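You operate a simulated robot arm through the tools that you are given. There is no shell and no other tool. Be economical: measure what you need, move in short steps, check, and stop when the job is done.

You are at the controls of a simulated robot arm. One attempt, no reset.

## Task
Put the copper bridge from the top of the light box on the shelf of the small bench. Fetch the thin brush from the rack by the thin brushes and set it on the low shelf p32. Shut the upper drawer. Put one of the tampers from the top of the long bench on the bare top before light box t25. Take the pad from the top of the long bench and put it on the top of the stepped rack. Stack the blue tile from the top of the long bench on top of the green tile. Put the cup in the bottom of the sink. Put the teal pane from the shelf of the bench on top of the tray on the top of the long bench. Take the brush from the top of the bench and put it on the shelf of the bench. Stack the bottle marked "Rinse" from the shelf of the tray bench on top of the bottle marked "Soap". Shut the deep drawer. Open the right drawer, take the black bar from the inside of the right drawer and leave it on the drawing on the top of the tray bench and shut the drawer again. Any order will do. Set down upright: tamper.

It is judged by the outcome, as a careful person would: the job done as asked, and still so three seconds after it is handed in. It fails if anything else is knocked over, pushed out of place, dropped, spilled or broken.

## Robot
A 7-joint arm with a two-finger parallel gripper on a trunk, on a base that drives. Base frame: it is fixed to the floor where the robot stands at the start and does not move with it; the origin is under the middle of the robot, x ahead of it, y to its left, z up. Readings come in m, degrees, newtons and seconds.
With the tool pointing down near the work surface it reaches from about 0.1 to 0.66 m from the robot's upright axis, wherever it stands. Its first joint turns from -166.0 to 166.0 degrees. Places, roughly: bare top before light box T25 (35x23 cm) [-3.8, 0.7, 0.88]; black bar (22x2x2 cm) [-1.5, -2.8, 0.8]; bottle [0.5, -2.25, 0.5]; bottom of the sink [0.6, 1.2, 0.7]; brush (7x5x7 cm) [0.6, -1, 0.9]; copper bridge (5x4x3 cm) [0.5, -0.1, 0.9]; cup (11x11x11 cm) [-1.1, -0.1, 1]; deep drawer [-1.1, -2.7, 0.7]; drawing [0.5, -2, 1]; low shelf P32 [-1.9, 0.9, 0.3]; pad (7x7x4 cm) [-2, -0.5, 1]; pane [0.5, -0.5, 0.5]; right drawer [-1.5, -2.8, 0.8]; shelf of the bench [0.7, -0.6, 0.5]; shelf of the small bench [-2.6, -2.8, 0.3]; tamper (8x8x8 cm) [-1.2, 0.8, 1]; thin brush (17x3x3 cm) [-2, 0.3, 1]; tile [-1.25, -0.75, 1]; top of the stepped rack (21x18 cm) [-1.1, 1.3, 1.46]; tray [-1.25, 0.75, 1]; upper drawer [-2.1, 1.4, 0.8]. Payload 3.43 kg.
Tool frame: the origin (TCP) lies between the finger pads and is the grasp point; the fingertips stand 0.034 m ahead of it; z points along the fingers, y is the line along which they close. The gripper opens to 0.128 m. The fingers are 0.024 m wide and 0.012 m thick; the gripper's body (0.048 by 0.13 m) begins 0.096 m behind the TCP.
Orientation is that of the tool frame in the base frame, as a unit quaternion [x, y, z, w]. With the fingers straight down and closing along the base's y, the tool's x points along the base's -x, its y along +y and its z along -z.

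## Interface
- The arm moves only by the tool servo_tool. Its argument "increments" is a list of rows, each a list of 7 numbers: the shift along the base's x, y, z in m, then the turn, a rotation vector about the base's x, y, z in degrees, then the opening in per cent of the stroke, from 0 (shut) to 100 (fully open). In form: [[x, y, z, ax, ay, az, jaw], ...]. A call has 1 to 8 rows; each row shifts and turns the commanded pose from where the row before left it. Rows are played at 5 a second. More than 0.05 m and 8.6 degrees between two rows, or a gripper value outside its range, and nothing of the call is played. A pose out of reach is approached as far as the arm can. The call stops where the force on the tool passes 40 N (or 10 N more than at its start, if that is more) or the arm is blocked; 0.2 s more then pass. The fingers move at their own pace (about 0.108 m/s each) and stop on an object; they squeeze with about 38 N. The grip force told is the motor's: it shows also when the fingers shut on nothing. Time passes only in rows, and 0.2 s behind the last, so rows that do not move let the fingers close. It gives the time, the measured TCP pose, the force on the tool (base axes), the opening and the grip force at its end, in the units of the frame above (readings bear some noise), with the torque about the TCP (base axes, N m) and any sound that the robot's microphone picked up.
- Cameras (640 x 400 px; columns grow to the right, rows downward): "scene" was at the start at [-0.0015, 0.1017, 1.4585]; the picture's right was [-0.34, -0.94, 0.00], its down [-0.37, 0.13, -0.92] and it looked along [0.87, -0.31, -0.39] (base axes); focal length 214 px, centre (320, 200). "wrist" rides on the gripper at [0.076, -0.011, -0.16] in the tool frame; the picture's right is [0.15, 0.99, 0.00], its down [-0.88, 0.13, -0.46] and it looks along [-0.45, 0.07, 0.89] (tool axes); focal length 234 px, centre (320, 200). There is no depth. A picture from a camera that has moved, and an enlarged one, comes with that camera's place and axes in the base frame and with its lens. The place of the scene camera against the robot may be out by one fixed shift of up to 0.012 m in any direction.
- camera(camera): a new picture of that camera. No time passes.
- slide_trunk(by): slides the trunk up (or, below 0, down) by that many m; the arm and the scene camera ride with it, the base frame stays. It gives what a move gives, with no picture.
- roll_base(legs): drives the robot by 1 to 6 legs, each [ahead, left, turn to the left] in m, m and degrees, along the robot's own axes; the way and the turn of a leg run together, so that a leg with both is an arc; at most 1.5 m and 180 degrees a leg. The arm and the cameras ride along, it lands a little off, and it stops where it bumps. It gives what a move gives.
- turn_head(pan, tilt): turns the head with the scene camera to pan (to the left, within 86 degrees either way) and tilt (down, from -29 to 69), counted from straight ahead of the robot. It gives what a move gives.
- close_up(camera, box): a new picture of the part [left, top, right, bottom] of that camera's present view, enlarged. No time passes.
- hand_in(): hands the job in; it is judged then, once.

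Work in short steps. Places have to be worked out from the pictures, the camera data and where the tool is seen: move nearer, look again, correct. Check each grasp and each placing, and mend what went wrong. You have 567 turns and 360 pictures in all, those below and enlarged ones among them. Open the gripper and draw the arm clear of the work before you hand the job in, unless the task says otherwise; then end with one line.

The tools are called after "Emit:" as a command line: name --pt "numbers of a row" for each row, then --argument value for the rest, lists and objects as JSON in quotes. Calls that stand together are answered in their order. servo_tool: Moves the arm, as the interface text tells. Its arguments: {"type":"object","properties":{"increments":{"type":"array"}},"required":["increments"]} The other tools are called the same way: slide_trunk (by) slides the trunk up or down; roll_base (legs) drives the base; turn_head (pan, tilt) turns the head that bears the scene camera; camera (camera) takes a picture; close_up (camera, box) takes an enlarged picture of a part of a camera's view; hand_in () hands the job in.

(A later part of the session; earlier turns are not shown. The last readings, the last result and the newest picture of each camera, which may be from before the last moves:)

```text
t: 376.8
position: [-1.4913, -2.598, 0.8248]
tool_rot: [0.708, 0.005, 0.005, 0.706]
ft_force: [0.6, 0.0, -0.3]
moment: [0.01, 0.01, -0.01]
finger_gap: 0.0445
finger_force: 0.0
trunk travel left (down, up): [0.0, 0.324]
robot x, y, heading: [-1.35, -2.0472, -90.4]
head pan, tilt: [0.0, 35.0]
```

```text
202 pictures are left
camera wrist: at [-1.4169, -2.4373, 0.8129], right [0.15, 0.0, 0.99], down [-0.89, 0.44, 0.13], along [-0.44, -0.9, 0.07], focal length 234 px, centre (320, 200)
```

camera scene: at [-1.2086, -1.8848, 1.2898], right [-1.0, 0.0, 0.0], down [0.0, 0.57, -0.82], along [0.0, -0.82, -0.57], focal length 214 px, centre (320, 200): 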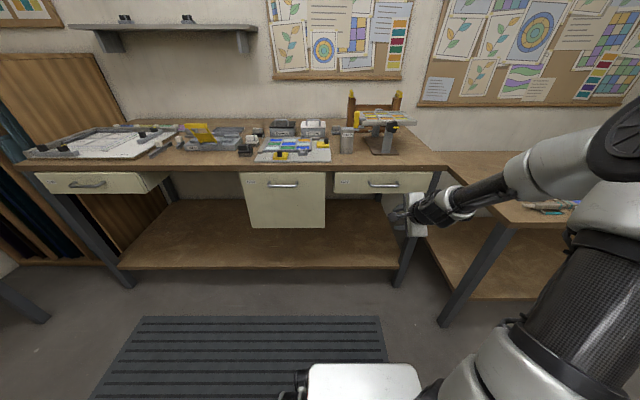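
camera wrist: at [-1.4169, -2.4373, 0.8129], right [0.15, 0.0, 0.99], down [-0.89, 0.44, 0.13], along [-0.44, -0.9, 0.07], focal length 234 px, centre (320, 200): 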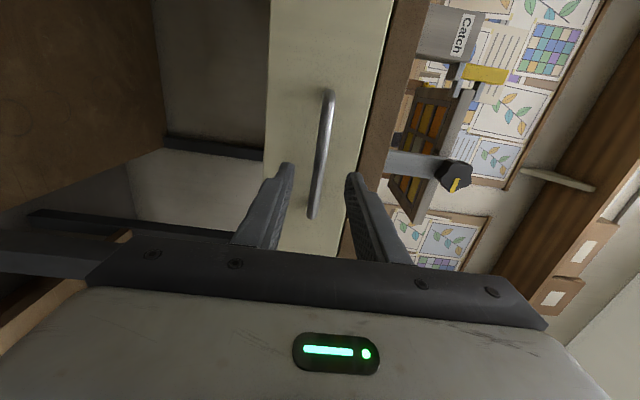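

Bar at y≈−2.65. I advance 3.7 cm and close on the bar.

Emit:
servo_tool --pt "0 -0.02 -0.001 0 0 0 35" --pt "0 -0.017 -0.001 0 0 0 35" --pt "0 0 0 0 0 0 0" --pt "0 0 0 0 0 0 0" --pt "0 0 0 0 0 0 0"

Emit:
camera --camera "wrist"

```text
t: 378.0
position: [-1.4902, -2.6363, 0.8238]
tool_rot: [0.707, 0.006, 0.004, 0.707]
ft_force: [-1.2, -1.3, 4.7]
moment: [-0.09, -0.13, 0.01]
finger_gap: 0.0115
finger_force: 45.0
trunk travel left (down, up): [0.0, 0.324]
robot x, y, heading: [-1.3522, -2.0495, -90.3]
head pan, tilt: [0.0, 35.0]
```

```text
201 pictures are left
camera wrist: at [-1.4169, -2.4746, 0.8113], right [0.15, 0.0, 0.99], down [-0.89, 0.44, 0.13], along [-0.44, -0.9, 0.07], focal length 234 px, centre (320, 200)
```

wrist: 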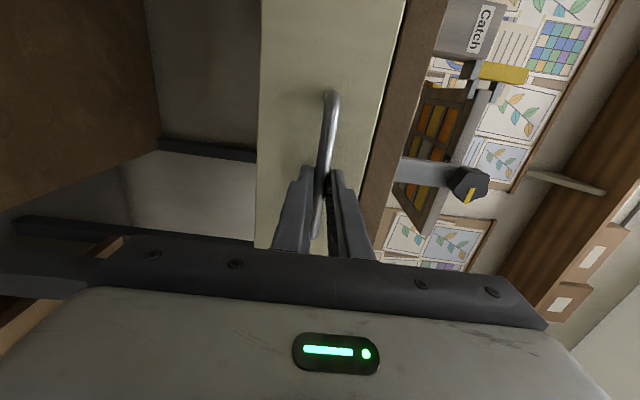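

Bar gripped. I pull with the arm.

Emit:
servo_tool --pt "0 0.015 0 0 0 0 0" --pt "0 0.02 0 0 0 0 0" --pt "0 0.02 0 0 0 0 0" --pt "0 0.02 0 0 0 0 0" --pt "0 0.02 0 0 0 0 0" --pt "0 0.02 0 0 0 0 0"

Emit:
camera --camera "scene"

```text
t: 379.4
position: [-1.4901, -2.5202, 0.8222]
tool_rot: [0.706, 0.006, 0.005, 0.708]
ft_force: [1.4, 0.6, 15.0]
moment: [-0.26, -0.08, -1.13]
finger_gap: 0.0116
finger_force: 44.6
trunk travel left (down, up): [0.0, 0.324]
robot x, y, heading: [-1.3449, -2.0484, -89.9]
head pan, tilt: [0.0, 35.0]
```

```text
200 pictures are left
camera scene: at [-1.2087, -2.0538, 1.2898], right [-1.0, 0.0, 0.0], down [0.0, 0.57, -0.82], along [0.0, -0.82, -0.57], focal length 214 px, centre (320, 200)
```

scene: 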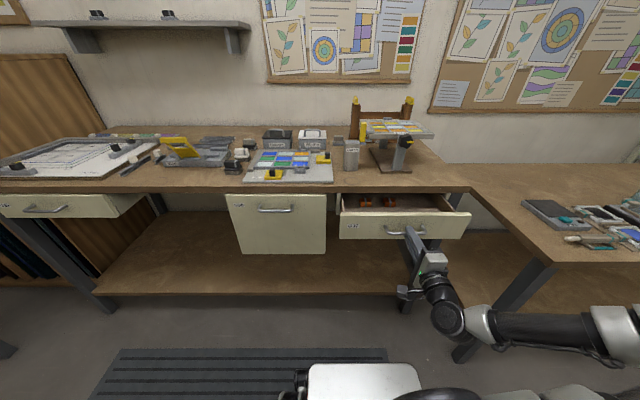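

It opens smoothly. I pull further by backing the base.

Emit:
roll_base --legs '[[-0.12, 0, 0]]'

Emit:
camera --camera "scene"

Emit:
close_up --camera "scene" --box '[320, 140, 480, 240]'

```text
t: 380.6
position: [-1.4905, -2.4009, 0.8231]
tool_rot: [0.706, 0.007, 0.005, 0.708]
ft_force: [-0.9, 1.6, 20.4]
moment: [-0.35, -0.11, 0.41]
finger_gap: 0.0118
finger_force: 44.7
trunk travel left (down, up): [0.0, 0.324]
robot x, y, heading: [-1.3509, -1.928, -90.0]
head pan, tilt: [0.0, 35.0]
```

```text
199 pictures are left
camera scene: at [-1.2085, -1.9344, 1.2898], right [-1.0, 0.0, 0.0], down [0.0, 0.57, -0.82], along [0.0, -0.82, -0.57], focal length 214 px, centre (320, 200)
```

scene: 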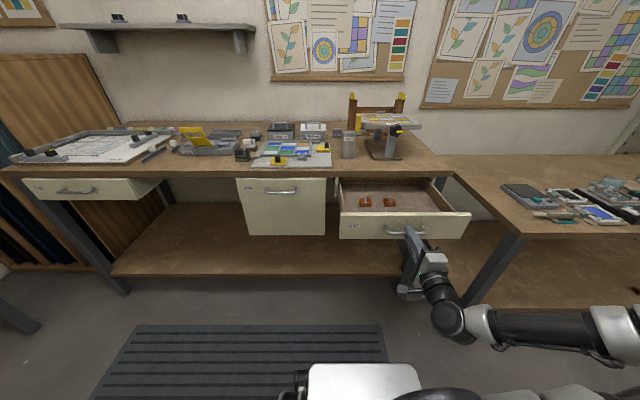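

```text
4.00 times, centred on (400, 190) of scene
camera zoom: at [-1.2085, -1.9344, 1.2898], right [-1.0, 0.0, 0.0], down [0.0, 0.57, -0.82], along [0.0, -0.82, -0.57], focal length 858 px, centre (0, 240)
```

zoom: 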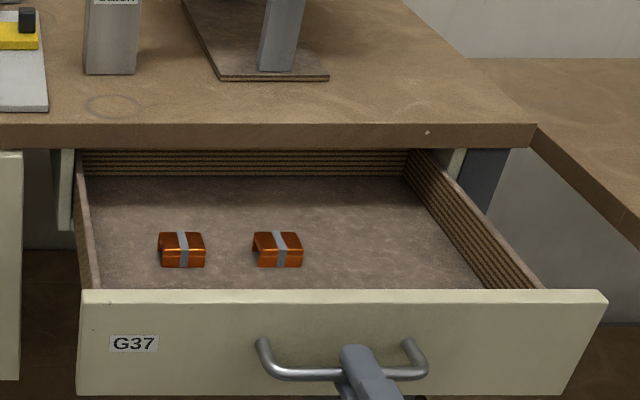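

Two bridges are inside; the black bar is probably close behind the front panel. I release the handle, draw back, and raise the trunk to look in.

Emit:
servo_tool --pt "0 0 0 0 0 0 35" --pt "0 0 0 0 0 0 35" --pt "0 0.04 0 0 0 0 35" --pt "0 0.04 0 0 0 0 35"

Emit:
roll_base --legs '[[-0.15, 0, 0]]'

Emit:
slide_trunk --by 0.3

Emit:
turn_head --pan -15 --tilt 50

Emit:
camera --camera "scene"

```text
t: 381.6
position: [-1.5219, -2.3534, 0.797]
tool_rot: [0.706, 0.007, 0.005, 0.708]
ft_force: [-0.8, 0.2, 0.7]
moment: [0.0, -0.01, -0.04]
finger_gap: 0.0449
finger_force: 0.0
out of reach, approached as far as the arm can: row 3, 4
trunk travel left (down, up): [0.0, 0.324]
robot x, y, heading: [-1.3481, -1.9297, -89.9]
head pan, tilt: [0.0, 35.0]
```

```text
t: 383.0
position: [-1.5222, -2.2068, 0.7971]
tool_rot: [0.706, 0.007, 0.006, 0.708]
ft_force: [0.5, 0.0, 0.1]
moment: [-0.03, -0.03, -0.02]
finger_gap: 0.0447
finger_force: 0.0
trunk travel left (down, up): [0.0, 0.324]
robot x, y, heading: [-1.3483, -1.782, -90.2]
head pan, tilt: [0.0, 35.0]
```

```text
t: 386.0
position: [-1.5235, -2.2053, 1.0971]
tool_rot: [0.707, 0.007, 0.006, 0.707]
ft_force: [0.2, -0.9, 0.2]
moment: [-0.04, -0.01, -0.01]
finger_gap: 0.0446
finger_force: 0.1
trunk travel left (down, up): [-0.3, 0.024]
robot x, y, heading: [-1.348, -1.7798, -90.2]
head pan, tilt: [0.0, 35.0]
```

```text
t: 386.8
position: [-1.523, -2.2043, 1.0971]
tool_rot: [0.707, 0.007, 0.005, 0.707]
ft_force: [-0.8, -0.2, -0.1]
moment: [0.02, 0.0, -0.04]
finger_gap: 0.0451
finger_force: 0.0
trunk travel left (down, up): [-0.3, 0.024]
robot x, y, heading: [-1.3502, -1.7813, -90.2]
head pan, tilt: [-15.0, 50.0]
```

```text
197 pictures are left
camera scene: at [-1.2284, -1.7731, 1.5681], right [-0.97, 0.26, 0.0], down [0.2, 0.74, -0.64], along [-0.17, -0.62, -0.77], focal length 214 px, centre (320, 200)
```

scene: 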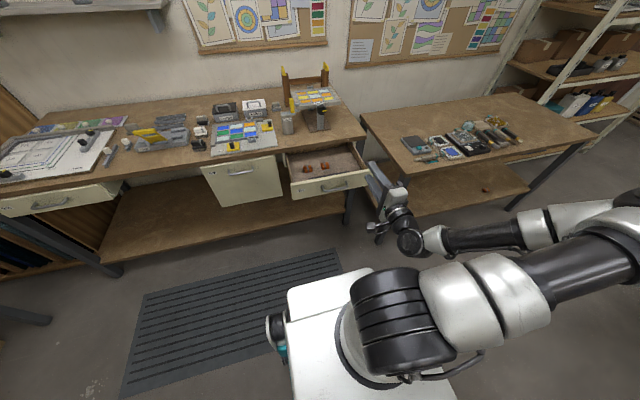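

Emit:
close_up --camera "scene" --box '[270, 130, 390, 205]'

```text
5.33 times, centred on (330, 168) of scene
camera zoom: at [-1.2284, -1.7731, 1.5681], right [-0.97, 0.26, 0.0], down [0.2, 0.74, -0.64], along [-0.17, -0.62, -0.77], focal length 1144 px, centre (267, 373)
```

zoom: 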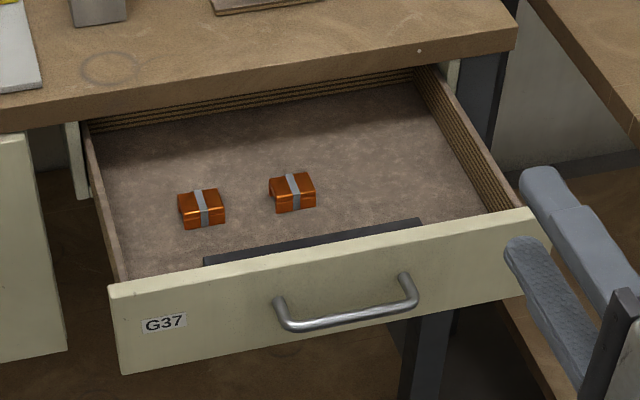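

The black bar lies just behind the front panel, centre ≈(−1.486,−2.528), along x. I turn the tool to point down with the fingers closing along y.

Emit:
servo_tool --pt "0 -0.015 0 8.2 0 0 35" --pt "0 -0.015 0 8.2 0 0 35" --pt "0 -0.015 0 8.2 0 0 35" --pt "0 -0.015 0 8.2 0 0 35" --pt "0 -0.015 0 8.2 0 0 35" --pt "0 -0.015 0 8.2 0 0 35" --pt "0 -0.01 0 8.2 0 0 35"

Emit:
servo_tool --pt "0.01 0 0 8.2 0 0 35" --pt "0.01 0 0 8.2 0 0 35" --pt "0.01 0 0 8.2 0 0 35" --pt "0 0 0 8 0 0 35" --pt "0 0 0 0 0 0 35"

Emit:
camera --camera "wrist"

```text
t: 388.4
position: [-1.525, -2.3088, 1.0954]
tool_rot: [0.96, 0.004, 0.007, 0.281]
ft_force: [0.0, 0.6, 0.0]
moment: [0.0, -0.04, -0.04]
finger_gap: 0.0449
finger_force: 0.1
out of reach, approached as far as the arm can: row 1
trunk travel left (down, up): [-0.3, 0.024]
robot x, y, heading: [-1.3515, -1.7839, -90.3]
head pan, tilt: [-15.0, 50.0]
```

```text
t: 389.6
position: [-1.4967, -2.309, 1.0945]
tool_rot: [1.0, 0.001, 0.009, 0.0]
ft_force: [-0.1, 0.5, 0.3]
moment: [0.01, 0.02, 0.03]
finger_gap: 0.045
finger_force: 0.1
trunk travel left (down, up): [-0.3, 0.024]
robot x, y, heading: [-1.3497, -1.7819, -90.0]
head pan, tilt: [-15.0, 50.0]
```

```text
195 pictures are left
camera wrist: at [-1.4231, -2.2973, 1.2553], right [0.15, -0.99, 0.0], down [-0.89, -0.13, 0.44], along [-0.44, -0.07, -0.9], focal length 234 px, centre (320, 200)
```

wrist: 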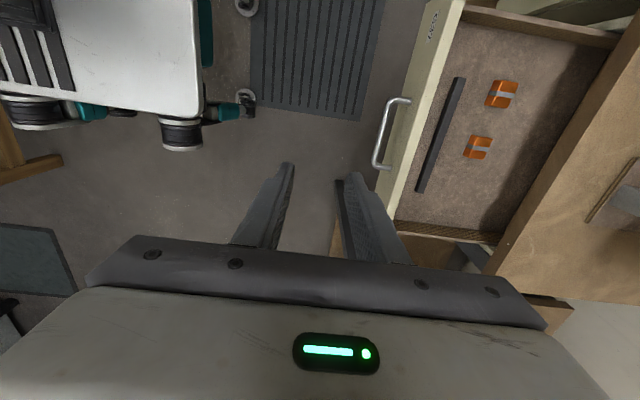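

Bar centre ≈(−1.484,−2.534). I drive 0.2 m ahead and move over it, then partly down to verify.

Emit:
roll_base --legs '[[0.2, 0, 0]]'

Emit:
servo_tool --pt "0.012 -0.024 -0.04 0 0 0 35" --pt "0 0 -0.045 0 0 0 35" --pt "0 0 -0.045 0 0 0 35" --pt "0 0 -0.02 0 0 0 35" --pt "0 0 0 0 0 0 35"

Emit:
camera --camera "wrist"

Emit:
close_up --camera "scene" --box '[270, 130, 430, 230]'

```text
t: 391.2
position: [-1.4966, -2.5107, 1.0952]
tool_rot: [1.0, 0.001, 0.008, 0.001]
ft_force: [-0.1, 0.0, -0.7]
moment: [0.02, -0.01, 0.01]
finger_gap: 0.0449
finger_force: 0.0
trunk travel left (down, up): [-0.3, 0.024]
robot x, y, heading: [-1.3501, -1.9827, -90.0]
head pan, tilt: [-15.0, 50.0]
```

```text
t: 392.4
position: [-1.4832, -2.5361, 0.9451]
tool_rot: [1.0, 0.0, 0.009, 0.001]
ft_force: [0.0, -0.1, -0.3]
moment: [0.02, 0.0, -0.03]
finger_gap: 0.0447
finger_force: 0.1
trunk travel left (down, up): [-0.3, 0.024]
robot x, y, heading: [-1.3504, -1.984, -89.9]
head pan, tilt: [-15.0, 50.0]
```

```text
194 pictures are left
camera wrist: at [-1.4107, -2.5236, 1.1054], right [0.15, -0.99, 0.0], down [-0.89, -0.13, 0.44], along [-0.43, -0.07, -0.9], focal length 234 px, centre (320, 200)
```

wrist: 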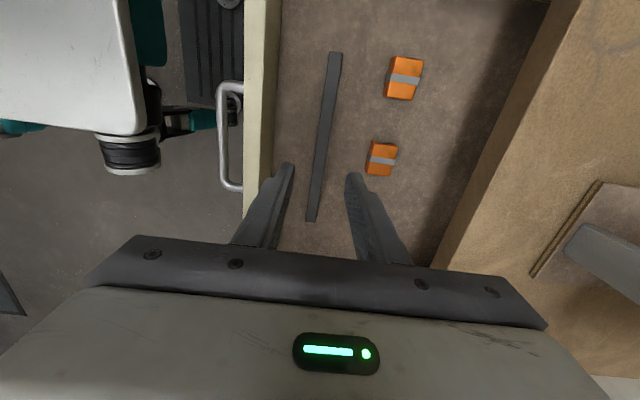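

```text
4.00 times, centred on (350, 180) of scene
camera zoom: at [-1.2287, -1.9748, 1.568], right [-0.97, 0.26, 0.0], down [0.2, 0.74, -0.64], along [-0.17, -0.62, -0.77], focal length 858 px, centre (200, 280)
```

zoom: 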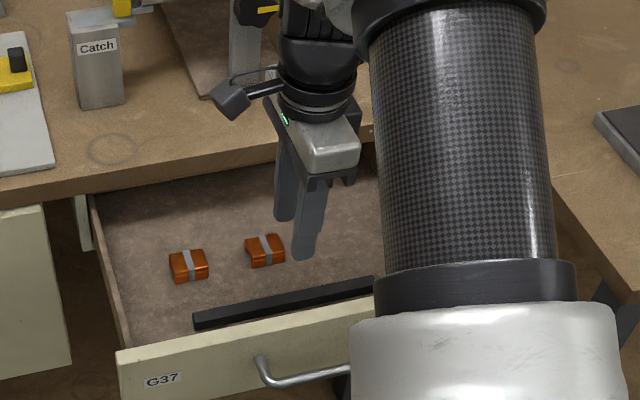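

Centred on the bar (top z≈0.798). I descend to TCP z≈0.82 and close.

Emit:
servo_tool --pt "0 -0.001 -0.04 0 0 0 35" --pt "0 0 -0.04 0 0 0 35" --pt "0 0 -0.03 0 0 0 35" --pt "0 0 -0.015 0 0 0 35" --pt "0 0 0 0 0 0 0" --pt "0 0 0 0 0 0 0" --pt "0 0 0 0 0 0 0"

Emit:
camera --camera "wrist"

```text
t: 394.0
position: [-1.4846, -2.5414, 0.8243]
tool_rot: [1.0, 0.001, 0.008, 0.006]
ft_force: [2.5, -1.6, 15.9]
moment: [0.23, -0.11, -0.15]
finger_gap: 0.0153
finger_force: 38.3
trunk travel left (down, up): [-0.3, 0.024]
robot x, y, heading: [-1.3457, -1.9827, -89.7]
head pan, tilt: [-15.0, 50.0]
stopped in row 7: the force on the tool passed its limit at 41 N (the readings are from after the stop); the commanded pose is now the measured one
```

```text
192 pictures are left
camera wrist: at [-1.4104, -2.5268, 0.9846], right [0.15, -0.99, 0.01], down [-0.89, -0.13, 0.44], along [-0.44, -0.08, -0.9], focal length 234 px, centre (320, 200)
```

wrist: 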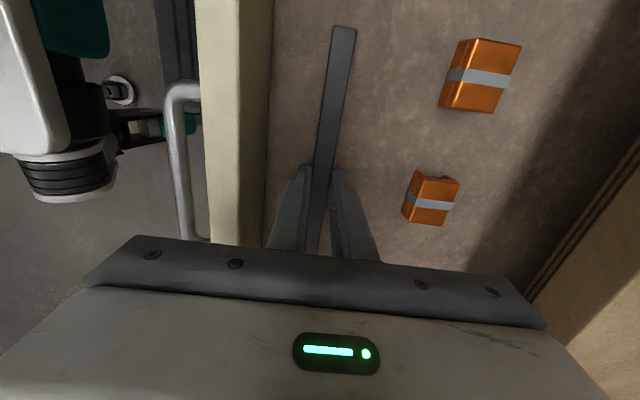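

Bar gripped (1.5 cm). I lift it out.

Emit:
servo_tool --pt "0 0 0.02 0 0 0 0" --pt "0 0 0.04 0 0 0 0" --pt "0 0 0.045 0 0 0 0" --pt "0 0.0 0.045 0 0 0 0" --pt "0 0.01 0.045 0 0 0 0" --pt "0 0.02 0.04 0 0 0 0" --pt "0 0.03 0.03 0 0 0 0"

Emit:
camera --camera "wrist"

Emit:
camera --camera "scene"

```text
t: 395.6
position: [-1.4839, -2.478, 1.0876]
tool_rot: [1.0, 0.001, 0.008, 0.003]
ft_force: [1.3, 0.2, -2.3]
moment: [0.02, 0.0, 0.01]
finger_gap: 0.0151
finger_force: 38.5
trunk travel left (down, up): [-0.3, 0.024]
robot x, y, heading: [-1.35, -1.982, -89.9]
head pan, tilt: [-15.0, 50.0]
```

```text
191 pictures are left
camera wrist: at [-1.4114, -2.4648, 1.2494], right [0.15, -0.99, 0.01], down [-0.89, -0.13, 0.44], along [-0.44, -0.07, -0.9], focal length 234 px, centre (320, 200)
```

wrist: 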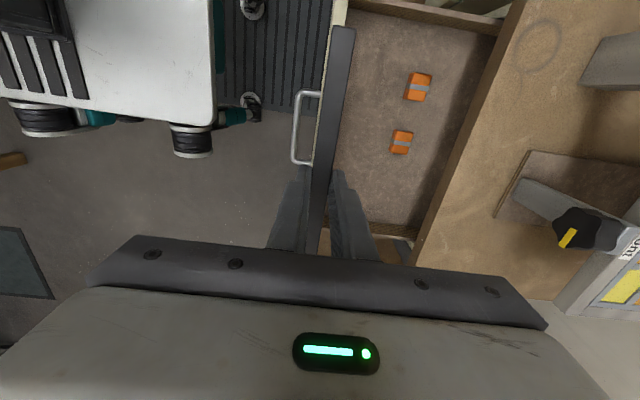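

```text
190 pictures are left
camera scene: at [-1.2287, -1.9745, 1.568], right [-0.97, 0.26, 0.0], down [0.2, 0.74, -0.64], along [-0.17, -0.62, -0.77], focal length 214 px, centre (320, 200)
```

scene: 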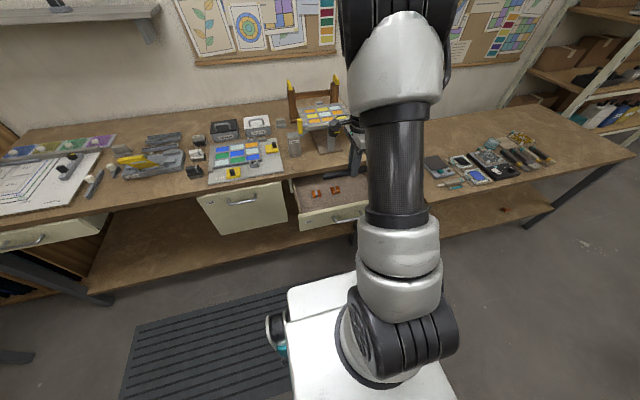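

Held. I back off, turn to face the tray bench (+x), and drive toward it.

Emit:
roll_base --legs '[[-0.35, 0, 0], [0, 0, 90], [0.85, -0.3, 0]]'

Emit:
turn_head --pan 0 --tilt 40

Emit:
camera --camera "scene"

```text
t: 406.1
position: [-0.0051, -2.0675, 1.088]
tool_rot: [0.706, 0.708, 0.007, -0.003]
ft_force: [-0.1, -0.3, -1.6]
moment: [-0.03, -0.02, 0.01]
finger_gap: 0.0153
finger_force: 38.0
trunk travel left (down, up): [-0.3, 0.024]
robot x, y, heading: [-0.499, -1.9343, 0.1]
head pan, tilt: [-15.0, 50.0]
```

```text
t: 406.9
position: [-0.0071, -2.0675, 1.0882]
tool_rot: [0.706, 0.708, 0.008, -0.004]
ft_force: [0.2, 0.4, -1.2]
moment: [-0.02, 0.02, 0.02]
finger_gap: 0.0153
finger_force: 38.0
trunk travel left (down, up): [-0.3, 0.024]
robot x, y, heading: [-0.5012, -1.9317, 0.0]
head pan, tilt: [0.0, 40.0]
```

```text
189 pictures are left
camera scene: at [-0.5055, -1.8006, 1.5822], right [0.0, -1.0, 0.0], down [-0.64, 0.0, -0.77], along [0.77, 0.0, -0.64], focal length 214 px, centre (320, 200)
```

scene: 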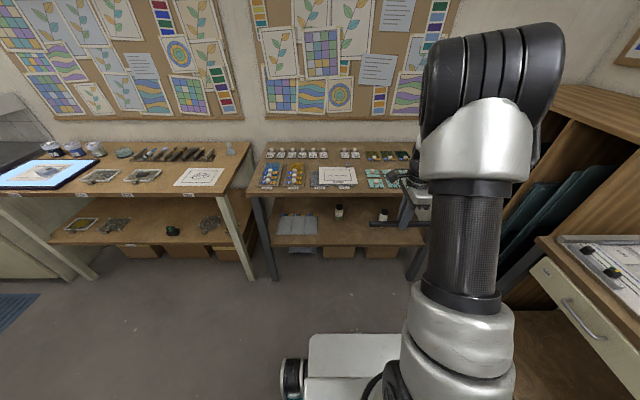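

Emit:
close_up --camera "scene" --box '[240, 130, 430, 260]'

```text
3.08 times, centred on (335, 195) of scene
camera zoom: at [-0.5055, -1.8006, 1.5822], right [0.0, -1.0, 0.0], down [-0.64, 0.0, -0.77], along [0.77, 0.0, -0.64], focal length 660 px, centre (274, 215)
```

zoom: 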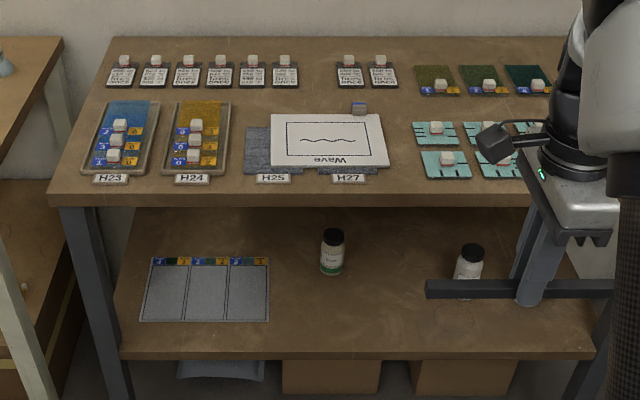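

The "Wave" drawing is at about (0.505,−1.90). I drive so the bar comes over it.

Emit:
roll_base --legs '[[0, 0.167, 0], [0.42, 0, 0]]'

Emit:
servo_tool --pt "0.03 0 0 0 0 0 0" --pt "0.03 0 0 0 0 0 0" --pt "0.03 0 0 0 0 0 0" --pt "0 0 0 0 0 0 0"

Emit:
camera --camera "wrist"

Emit:
camera --camera "scene"

```text
t: 411.3
position: [0.4152, -1.8965, 1.0885]
tool_rot: [0.705, 0.709, 0.008, -0.004]
ft_force: [0.7, 0.4, -2.6]
moment: [0.02, 0.02, -0.01]
finger_gap: 0.0154
finger_force: 38.0
trunk travel left (down, up): [-0.3, 0.024]
robot x, y, heading: [-0.0825, -1.7682, 0.4]
head pan, tilt: [0.0, 40.0]
```

```text
t: 412.3
position: [0.5045, -1.8987, 1.0882]
tool_rot: [0.705, 0.709, 0.008, -0.003]
ft_force: [0.2, -0.6, -1.9]
moment: [0.01, 0.0, 0.0]
finger_gap: 0.0155
finger_force: 38.2
trunk travel left (down, up): [-0.3, 0.024]
robot x, y, heading: [-0.0798, -1.763, 0.6]
head pan, tilt: [0.0, 40.0]
```

```text
187 pictures are left
camera wrist: at [0.4916, -1.8248, 1.2484], right [0.99, 0.15, 0.01], down [0.13, -0.89, 0.44], along [0.07, -0.44, -0.9], focal length 234 px, centre (320, 200)
```

wrist: 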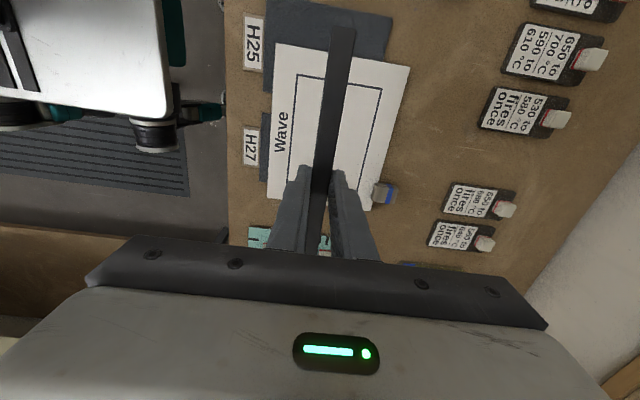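

```text
186 pictures are left
camera scene: at [-0.0856, -1.6317, 1.5822], right [0.0, -1.0, 0.0], down [-0.64, 0.0, -0.77], along [0.77, 0.0, -0.64], focal length 214 px, centre (320, 200)
```

scene: 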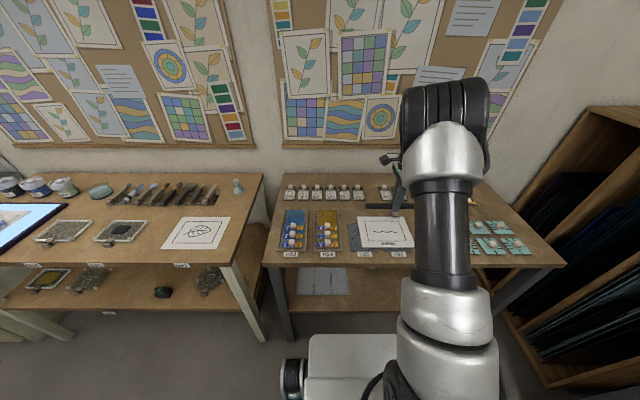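

The drawing spans x 0.43–0.61, y −1.99…−1.79; I centre and lower toward it.

Emit:
servo_tool --pt "0.012 0.008 -0.04 0 0 0 0" --pt "0 0 -0.04 0 0 0 0" --pt "0 0 -0.04 0 0 0 0" --pt "0 0 0 0 0 0 0"

Emit:
camera --camera "wrist"

Emit:
close_up --camera "scene" --box '[340, 190, 440, 260]'

```text
t: 413.3
position: [0.5164, -1.8896, 0.9678]
tool_rot: [0.705, 0.709, 0.008, -0.002]
ft_force: [0.2, -0.8, -1.7]
moment: [-0.01, 0.0, 0.0]
finger_gap: 0.0155
finger_force: 38.0
trunk travel left (down, up): [-0.3, 0.024]
robot x, y, heading: [-0.0816, -1.763, 0.3]
head pan, tilt: [0.0, 40.0]
```

```text
185 pictures are left
camera wrist: at [0.5032, -1.8163, 1.1286], right [0.99, 0.15, 0.01], down [0.13, -0.89, 0.44], along [0.08, -0.44, -0.9], focal length 234 px, centre (320, 200)
```

wrist: 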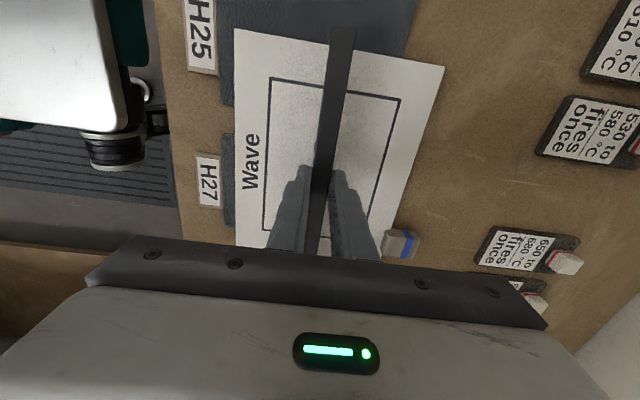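

```text
5.71 times, centred on (390, 225) of scene
camera zoom: at [-0.0855, -1.6317, 1.5822], right [0.0, -1.0, 0.0], down [-0.64, 0.0, -0.77], along [0.77, 0.0, -0.64], focal length 1226 px, centre (-80, 57)
```

zoom: 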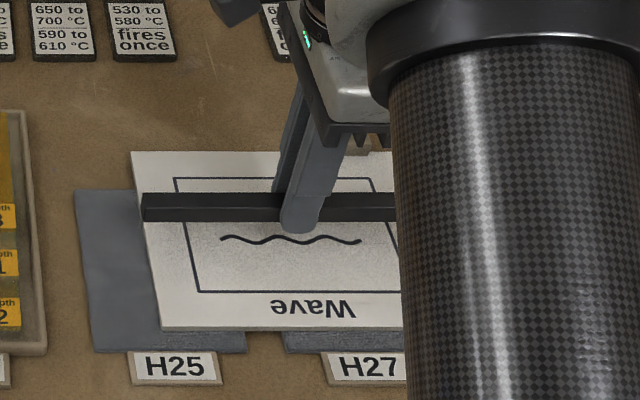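

Emit:
servo_tool --pt "0 -0.004 -0.015 0 0 0 0" --pt "0 0 -0.006 0 0 0 0" --pt "0 0 0 0 0 0 0"

Emit:
servo_tool --pt "0 0 -0.005 0 0 0 0" --pt "0 0 -0.004 0 0 0 0" --pt "0 0 0 0 0 0 0"

Emit:
servo_tool --pt "0 0 -0.005 0 0 0 0" --pt "0 0 -0.004 0 0 0 0" --pt "0 0 0 0 0 0 0"

```text
t: 414.1
position: [0.5158, -1.8935, 0.9477]
tool_rot: [0.705, 0.709, 0.008, -0.003]
ft_force: [0.4, -0.7, -2.3]
moment: [-0.03, -0.03, -0.03]
finger_gap: 0.0155
finger_force: 38.1
trunk travel left (down, up): [-0.3, 0.024]
robot x, y, heading: [-0.0818, -1.7648, -0.0]
head pan, tilt: [0.0, 40.0]
```

```text
t: 414.9
position: [0.5183, -1.8935, 0.9448]
tool_rot: [0.704, 0.71, 0.011, 0.001]
ft_force: [-3.4, 0.5, 18.6]
moment: [0.55, 0.34, 0.11]
finger_gap: 0.0152
finger_force: 37.6
trunk travel left (down, up): [-0.3, 0.024]
robot x, y, heading: [-0.0815, -1.7655, 0.3]
head pan, tilt: [0.0, 40.0]
stopped in row 3: the force on the tool passed its limit at 42 N (the readings are from after the stop); the commanded pose is now the measured one
```

```text
t: 415.3
position: [0.5196, -1.8938, 0.9455]
tool_rot: [0.705, 0.709, 0.013, 0.003]
ft_force: [-3.8, 0.5, 17.5]
moment: [0.53, 0.35, 0.13]
finger_gap: 0.0155
finger_force: 38.2
trunk travel left (down, up): [-0.3, 0.024]
robot x, y, heading: [-0.0829, -1.7635, 0.3]
head pan, tilt: [0.0, 40.0]
stopped in row 1: the force on the tool passed its limit at 45 N (the readings are from after the stop); the commanded pose is now the measured one
```

Contact. I ease up, release and rise.

Emit:
servo_tool --pt "0 0 0.001 0 0 0 0" --pt "0 0 0 0 0 0 25" --pt "0 0 0 0 0 0 35" --pt "0 0 0.03 0 0 0 35" --pt "0 0 0.045 0 0 0 35" --pt "0 0 0.045 0 0 0 35" --pt "-0.02 0 0.04 0 0 0 35"

Emit:
camera --camera "wrist"

```text
t: 416.9
position: [0.4989, -1.895, 1.1042]
tool_rot: [0.705, 0.709, 0.011, 0.002]
ft_force: [-0.3, -0.3, 0.9]
moment: [0.02, 0.0, 0.02]
finger_gap: 0.0448
finger_force: 0.0
trunk travel left (down, up): [-0.3, 0.024]
robot x, y, heading: [-0.0819, -1.7646, 0.2]
head pan, tilt: [0.0, 40.0]
```

```text
183 pictures are left
camera wrist: at [0.484, -1.8209, 1.2636], right [0.99, 0.15, 0.02], down [0.13, -0.89, 0.45], along [0.09, -0.44, -0.9], focal length 234 px, centre (320, 200)
```

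wrist: 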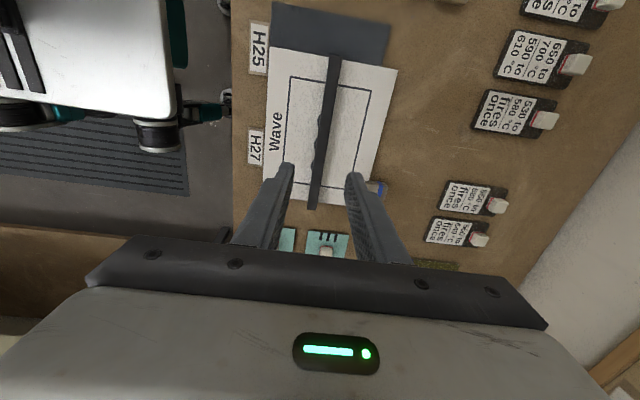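

The bar lies on the drawing. Next the bottles: I back off, and turn the tool so the wrist camera will be above when horizontal.

Emit:
roll_base --legs '[[-0.35, 0, 0]]'

Emit:
servo_tool --pt "0 0 0 0 0 -8.5 60" --pt "0 0 0 0 0 -8.5 60" --pt "0 0 0 0 0 -8.5 60" --pt "0 0 0 0 0 -8.5 60" --pt "0 0 0 0 0 -8.5 60" --pt "0 0 0 0 0 -8.5 60" --pt "0 0 0 0 0 -8.5 60" --pt "0 0 0 0 0 -8.5 60"

Emit:
servo_tool --pt "0 0 0 0 0 -8.5 60" --pt "0 0 0 0 0 -8.5 60" --pt "0 0 0 0 0 -5 60"

Emit:
slide_trunk --by -0.3

Emit:
camera --camera "scene"

```text
t: 419.2
position: [0.1489, -1.8964, 1.1034]
tool_rot: [0.706, 0.709, 0.012, 0.001]
ft_force: [-1.4, 0.2, 0.0]
moment: [0.0, -0.02, -0.01]
finger_gap: 0.0448
finger_force: 0.1
trunk travel left (down, up): [-0.3, 0.024]
robot x, y, heading: [-0.4281, -1.7673, 0.0]
head pan, tilt: [0.0, 40.0]
```

```text
t: 421.0
position: [0.1508, -1.8965, 1.1024]
tool_rot: [0.981, 0.192, 0.008, 0.009]
ft_force: [0.2, -0.2, 0.7]
moment: [-0.02, 0.0, 0.02]
finger_gap: 0.0769
finger_force: 0.0
trunk travel left (down, up): [-0.3, 0.024]
robot x, y, heading: [-0.4312, -1.7691, 0.2]
head pan, tilt: [0.0, 40.0]
```

```text
t: 421.8
position: [0.1492, -1.8973, 1.1035]
tool_rot: [1.0, 0.0, 0.007, 0.008]
ft_force: [0.8, -0.4, -0.4]
moment: [0.0, -0.03, 0.03]
finger_gap: 0.0768
finger_force: 0.0
trunk travel left (down, up): [-0.3, 0.024]
robot x, y, heading: [-0.4304, -1.7668, 0.2]
head pan, tilt: [0.0, 40.0]
```

```text
t: 424.8
position: [0.1502, -1.8967, 0.803]
tool_rot: [1.0, 0.001, 0.007, 0.009]
ft_force: [0.8, 0.6, 0.1]
moment: [-0.03, 0.01, 0.0]
finger_gap: 0.0765
finger_force: 0.0
trunk travel left (down, up): [0.0, 0.324]
robot x, y, heading: [-0.4293, -1.7654, -0.0]
head pan, tilt: [0.0, 40.0]
```

```text
182 pictures are left
camera scene: at [-0.4353, -1.6324, 1.2823], right [0.0, -1.0, 0.0], down [-0.64, 0.0, -0.77], along [0.77, 0.0, -0.64], focal length 214 px, centre (320, 200)
```

scene: 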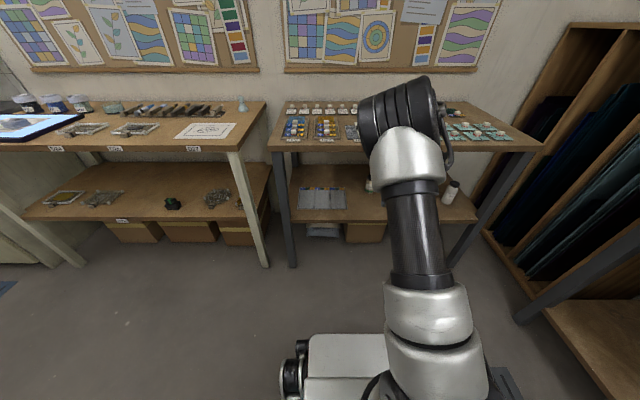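

I tilt the tool to horizontal (+x) and use both cameras to read the bottle labels.

Emit:
servo_tool --pt "0.01 0 0 0 -8.5 0 60" --pt "0.01 0 0 0 -8.5 0 60" --pt "0.01 0 0 0 -8.5 0 60" --pt "0.01 0 0 0 -8.5 0 60" --pt "0.01 0 0 0 -8.5 0 60" --pt "0.01 0 0 0 -8.5 0 60" --pt "0.01 0 0 0 -8.5 0 60" --pt "0 0 0 0 -8.5 0 60"

Emit:
camera --camera "wrist"

Emit:
camera --camera "scene"

```text
t: 426.6
position: [0.2197, -1.8967, 0.8027]
tool_rot: [0.824, -0.003, 0.566, 0.01]
ft_force: [0.2, -0.8, 0.1]
moment: [-0.04, 0.0, -0.01]
finger_gap: 0.0765
finger_force: 0.1
trunk travel left (down, up): [0.0, 0.324]
robot x, y, heading: [-0.4311, -1.766, 0.4]
head pan, tilt: [0.0, 40.0]
```

```text
181 pictures are left
camera wrist: at [0.0977, -1.8819, 0.9309], right [0.04, -0.99, 0.15], down [-0.74, -0.13, -0.66], along [0.67, -0.09, -0.74], focal length 234 px, centre (320, 200)
```

wrist: 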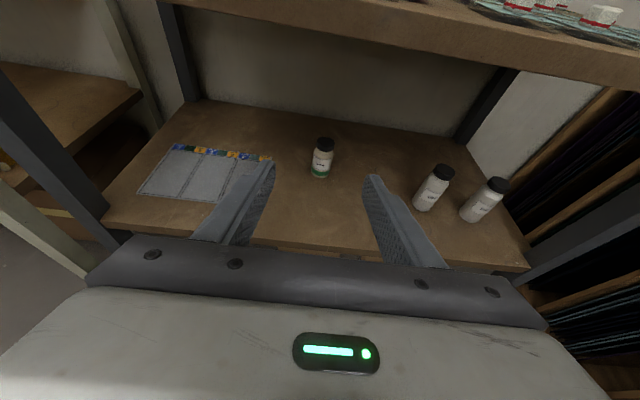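

```text
180 pictures are left
camera scene: at [-0.4355, -1.6324, 1.2823], right [0.0, -1.0, 0.0], down [-0.64, 0.0, -0.77], along [0.77, 0.0, -0.64], focal length 214 px, centre (320, 200)
```

scene: 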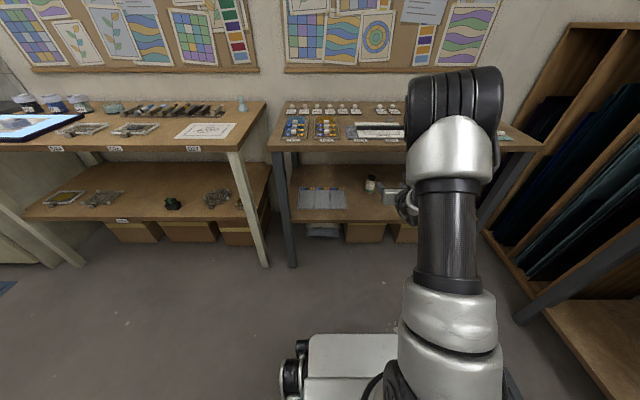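

Three bottles on the shelf. I zoom to read their labels.

Emit:
close_up --camera "wrist" --box '[290, 120, 350, 190]'

Emit:
close_up --camera "wrist" --box '[400, 150, 520, 230]'

```text
5.71 times, centred on (320, 155) of wrist
camera zoom: at [0.0977, -1.8819, 0.9309], right [0.04, -0.99, 0.15], down [-0.74, -0.13, -0.66], along [0.67, -0.09, -0.74], focal length 1338 px, centre (320, 457)
```

zoom: 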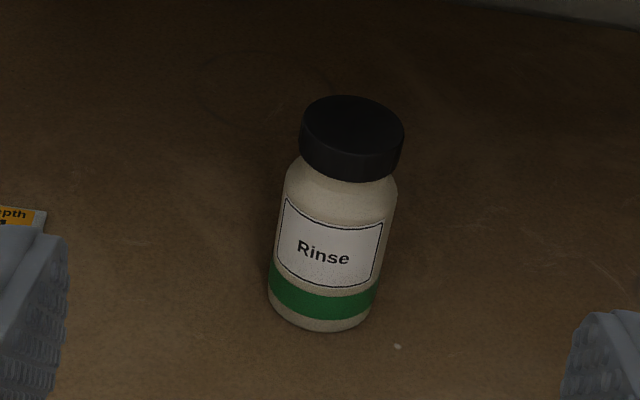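

```text
5.00 times, centred on (460, 190) of wrist
camera zoom: at [0.0977, -1.8819, 0.9309], right [0.04, -0.99, 0.15], down [-0.74, -0.13, -0.66], along [0.67, -0.09, -0.74], focal length 1171 px, centre (-380, 250)
```

zoom: 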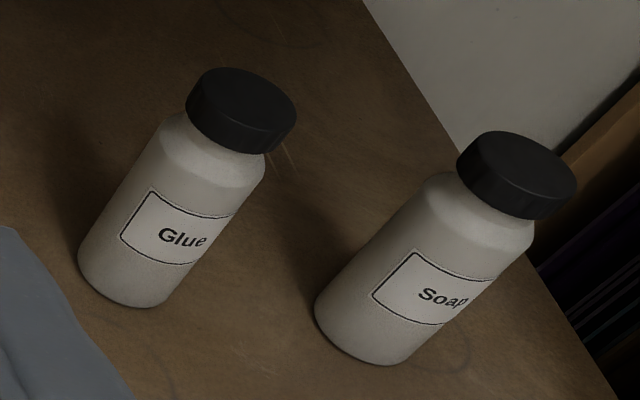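

Rinse is at about (0.594,−1.933); Soap is the rightmost, about (0.523,−2.365), each ≈11.8 cm tall. I finish levelling the tool, lower it, and approach Rinse.

Emit:
servo_tool --pt "0 0 -0.03 0 -8 0 75" --pt "0 0 -0.03 0 -8 0 75" --pt "0 -0.0 -0.04 0 -5 0 75" --pt "0 -0.01 -0.045 0 0 0 75" --pt "0 -0.02 -0.045 0 0 0 75" --pt "0 -0.01 -0.045 0 0 0 75" --pt "0 0 -0.02 0 0 0 75"

Emit:
camera --camera "wrist"

```text
t: 428.2
position: [0.22, -1.9362, 0.5468]
tool_rot: [0.708, -0.005, 0.706, 0.007]
ft_force: [0.4, -0.5, 0.4]
moment: [0.0, 0.0, -0.01]
finger_gap: 0.0958
finger_force: 0.0
trunk travel left (down, up): [0.0, 0.324]
robot x, y, heading: [-0.4302, -1.7628, 0.0]
head pan, tilt: [0.0, 40.0]
```

```text
177 pictures are left
camera wrist: at [0.0603, -1.9214, 0.6229], right [-0.02, -0.99, 0.15], down [-0.46, -0.13, -0.88], along [0.89, -0.09, -0.45], focal length 234 px, centre (320, 200)
```

wrist: 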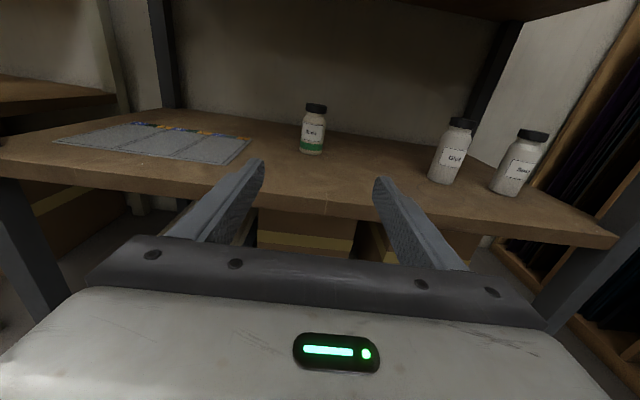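

Bottle straight ahead (y −1.935). I lower 2 cm, drive ahead 0.33 m, and check.

Emit:
servo_tool --pt "0 0.0 -0.02 0 0 0 75" --pt "0 0 0 0 0 0 75"

Emit:
roll_base --legs '[[0.31, 0, 0]]'

Emit:
camera --camera "wrist"

Emit:
camera --camera "scene"

```text
t: 428.8
position: [0.2202, -1.9365, 0.5278]
tool_rot: [0.708, -0.005, 0.706, 0.008]
ft_force: [-0.2, -0.1, -0.3]
moment: [0.01, -0.03, 0.0]
finger_gap: 0.096
finger_force: 0.0
trunk travel left (down, up): [0.0, 0.324]
robot x, y, heading: [-0.4333, -1.7603, 0.1]
head pan, tilt: [0.0, 40.0]
```

```text
t: 430.9
position: [0.5325, -1.9342, 0.5274]
tool_rot: [0.708, -0.004, 0.706, 0.007]
ft_force: [-0.2, 0.1, -0.7]
moment: [-0.01, -0.01, -0.02]
finger_gap: 0.0959
finger_force: 0.1
trunk travel left (down, up): [0.0, 0.324]
robot x, y, heading: [-0.1171, -1.7632, -0.2]
head pan, tilt: [0.0, 40.0]
```

```text
176 pictures are left
camera wrist: at [0.3728, -1.9193, 0.6038], right [-0.02, -0.99, 0.15], down [-0.46, -0.13, -0.88], along [0.89, -0.08, -0.45], focal length 234 px, centre (320, 200)
```

wrist: 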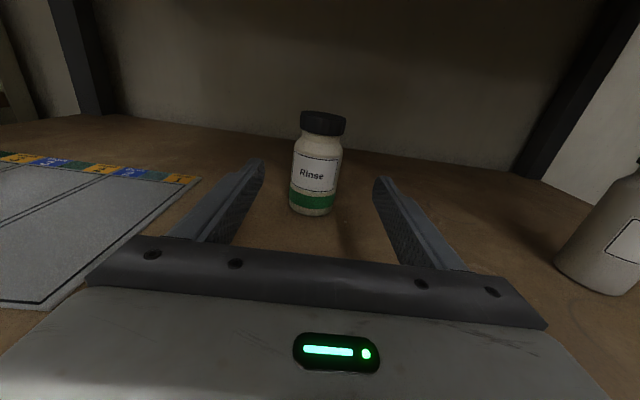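

```text
175 pictures are left
camera scene: at [-0.1238, -1.6316, 1.2822], right [0.0, -1.0, 0.0], down [-0.64, 0.0, -0.77], along [0.77, 0.0, -0.64], focal length 214 px, centre (320, 200)
```

scene: 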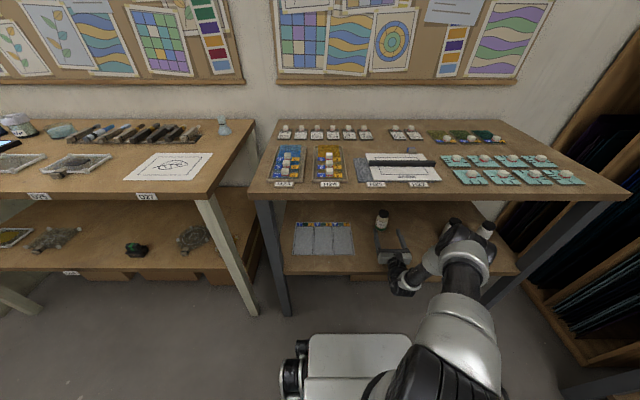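

Aligned. I advance 5 cm with the base, 1 cm with the arm, then close.

Emit:
roll_base --legs '[[0.055, 0, 0]]'

Emit:
camera --camera "wrist"

```text
t: 431.8
position: [0.5861, -1.9338, 0.5287]
tool_rot: [0.708, -0.003, 0.706, 0.007]
ft_force: [-0.5, 0.8, -0.3]
moment: [0.0, -0.03, 0.0]
finger_gap: 0.0962
finger_force: 0.1
trunk travel left (down, up): [0.0, 0.324]
robot x, y, heading: [-0.0625, -1.7668, 0.5]
head pan, tilt: [0.0, 40.0]
```

```text
174 pictures are left
camera wrist: at [0.4272, -1.9188, 0.6038], right [-0.01, -0.99, 0.15], down [-0.46, -0.13, -0.88], along [0.89, -0.08, -0.45], focal length 234 px, centre (320, 200)
```

wrist: 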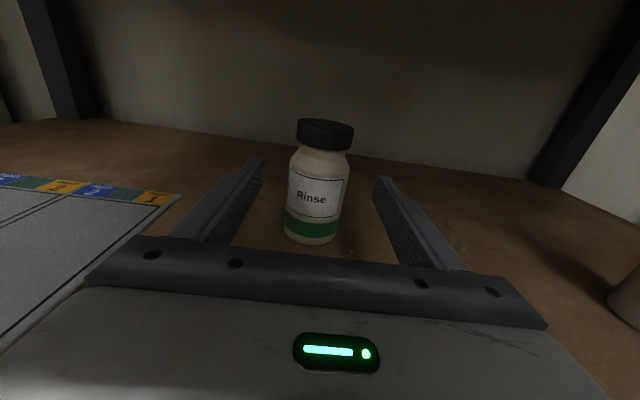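

The bottle's centre is nearer x≈0.62. I advance another 3 cm and close.

Emit:
roll_base --legs '[[0.022, 0, 0]]'

Emit:
servo_tool --pt "0.01 0.002 0 0 0 0 75" --pt "0 0 0 0 0 0 0" --pt "0 0 0 0 0 0 0" --pt "0 0 0 0 0 0 0" --pt "0 0 0 0 0 0 0"

Emit:
camera --camera "wrist"

```text
t: 432.6
position: [0.608, -1.934, 0.5281]
tool_rot: [0.708, -0.004, 0.706, 0.006]
ft_force: [-0.2, 0.2, -1.1]
moment: [0.0, -0.01, -0.01]
finger_gap: 0.0958
finger_force: 0.1
trunk travel left (down, up): [0.0, 0.324]
robot x, y, heading: [-0.0408, -1.7641, -0.1]
head pan, tilt: [0.0, 40.0]
```

```text
t: 433.8
position: [0.6184, -1.9303, 0.5293]
tool_rot: [0.708, -0.004, 0.706, 0.006]
ft_force: [0.0, -0.4, 1.2]
moment: [0.0, -0.02, -0.01]
finger_gap: 0.054
finger_force: 38.2
trunk travel left (down, up): [0.0, 0.324]
robot x, y, heading: [-0.0422, -1.7618, 0.2]
head pan, tilt: [0.0, 40.0]
```

```text
173 pictures are left
camera wrist: at [0.4594, -1.9166, 0.6041], right [-0.01, -0.99, 0.15], down [-0.46, -0.13, -0.88], along [0.89, -0.08, -0.45], focal length 234 px, centre (320, 200)
```

wrist: 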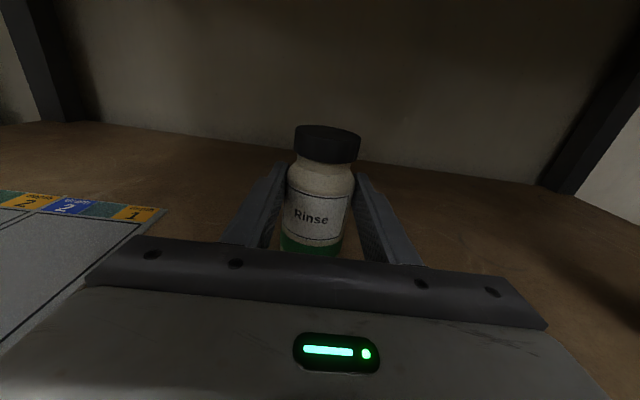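

Gripped (5.4 cm). Soap stands near the bench's right leg, so I'll approach it with the tool yawed −20°. First lift, then back out.

Emit:
servo_tool --pt "0 0 0.02 0 0 0 0" --pt "0 0 0.04 0 0 0 0" --pt "0 0 0.04 0 0 0 0" --pt "0 0 0.04 0 0 0 0" --pt "0 0 0 0 0 0 0"

Emit:
roll_base --legs '[[-0.38, 0, 0]]'

Emit:
camera --camera "wrist"

```text
t: 435.0
position: [0.619, -1.9315, 0.6671]
tool_rot: [0.708, -0.003, 0.706, 0.006]
ft_force: [0.3, -0.1, -1.8]
moment: [-0.01, 0.02, 0.04]
finger_gap: 0.0544
finger_force: 38.4
trunk travel left (down, up): [0.0, 0.324]
robot x, y, heading: [-0.0402, -1.7657, 0.1]
head pan, tilt: [0.0, 40.0]
```

```text
t: 437.4
position: [0.2423, -1.933, 0.6668]
tool_rot: [0.709, -0.003, 0.706, 0.007]
ft_force: [-0.8, -0.7, -2.6]
moment: [0.0, 0.05, -0.01]
finger_gap: 0.0545
finger_force: 37.6
trunk travel left (down, up): [0.0, 0.324]
robot x, y, heading: [-0.418, -1.7631, 0.3]
head pan, tilt: [0.0, 40.0]
```

```text
172 pictures are left
camera wrist: at [0.0837, -1.9186, 0.7435], right [-0.01, -0.99, 0.15], down [-0.46, -0.13, -0.88], along [0.89, -0.08, -0.45], focal length 234 px, centre (320, 200)
```

wrist: 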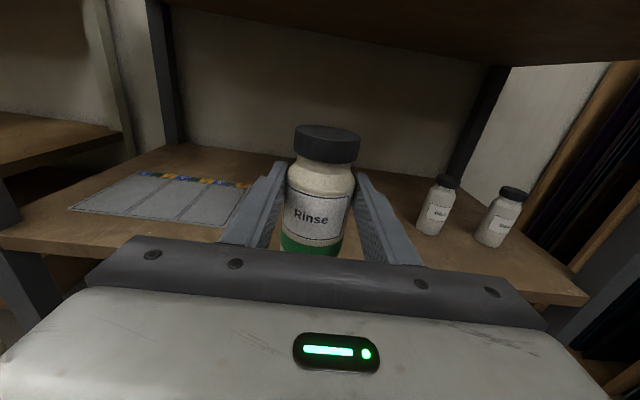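

Emit:
close_up --camera "wrist" --box '[400, 160, 560, 260]'

```text
4.00 times, centred on (480, 210) of wrist
camera zoom: at [0.0837, -1.9186, 0.7435], right [-0.01, -0.99, 0.15], down [-0.46, -0.13, -0.88], along [0.89, -0.08, -0.45], focal length 937 px, centre (-320, 160)
```

zoom: 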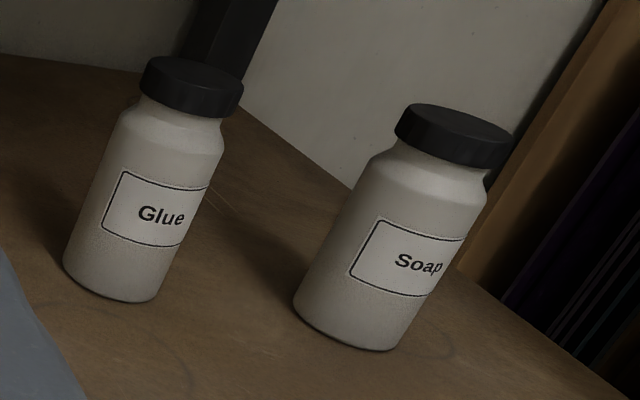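

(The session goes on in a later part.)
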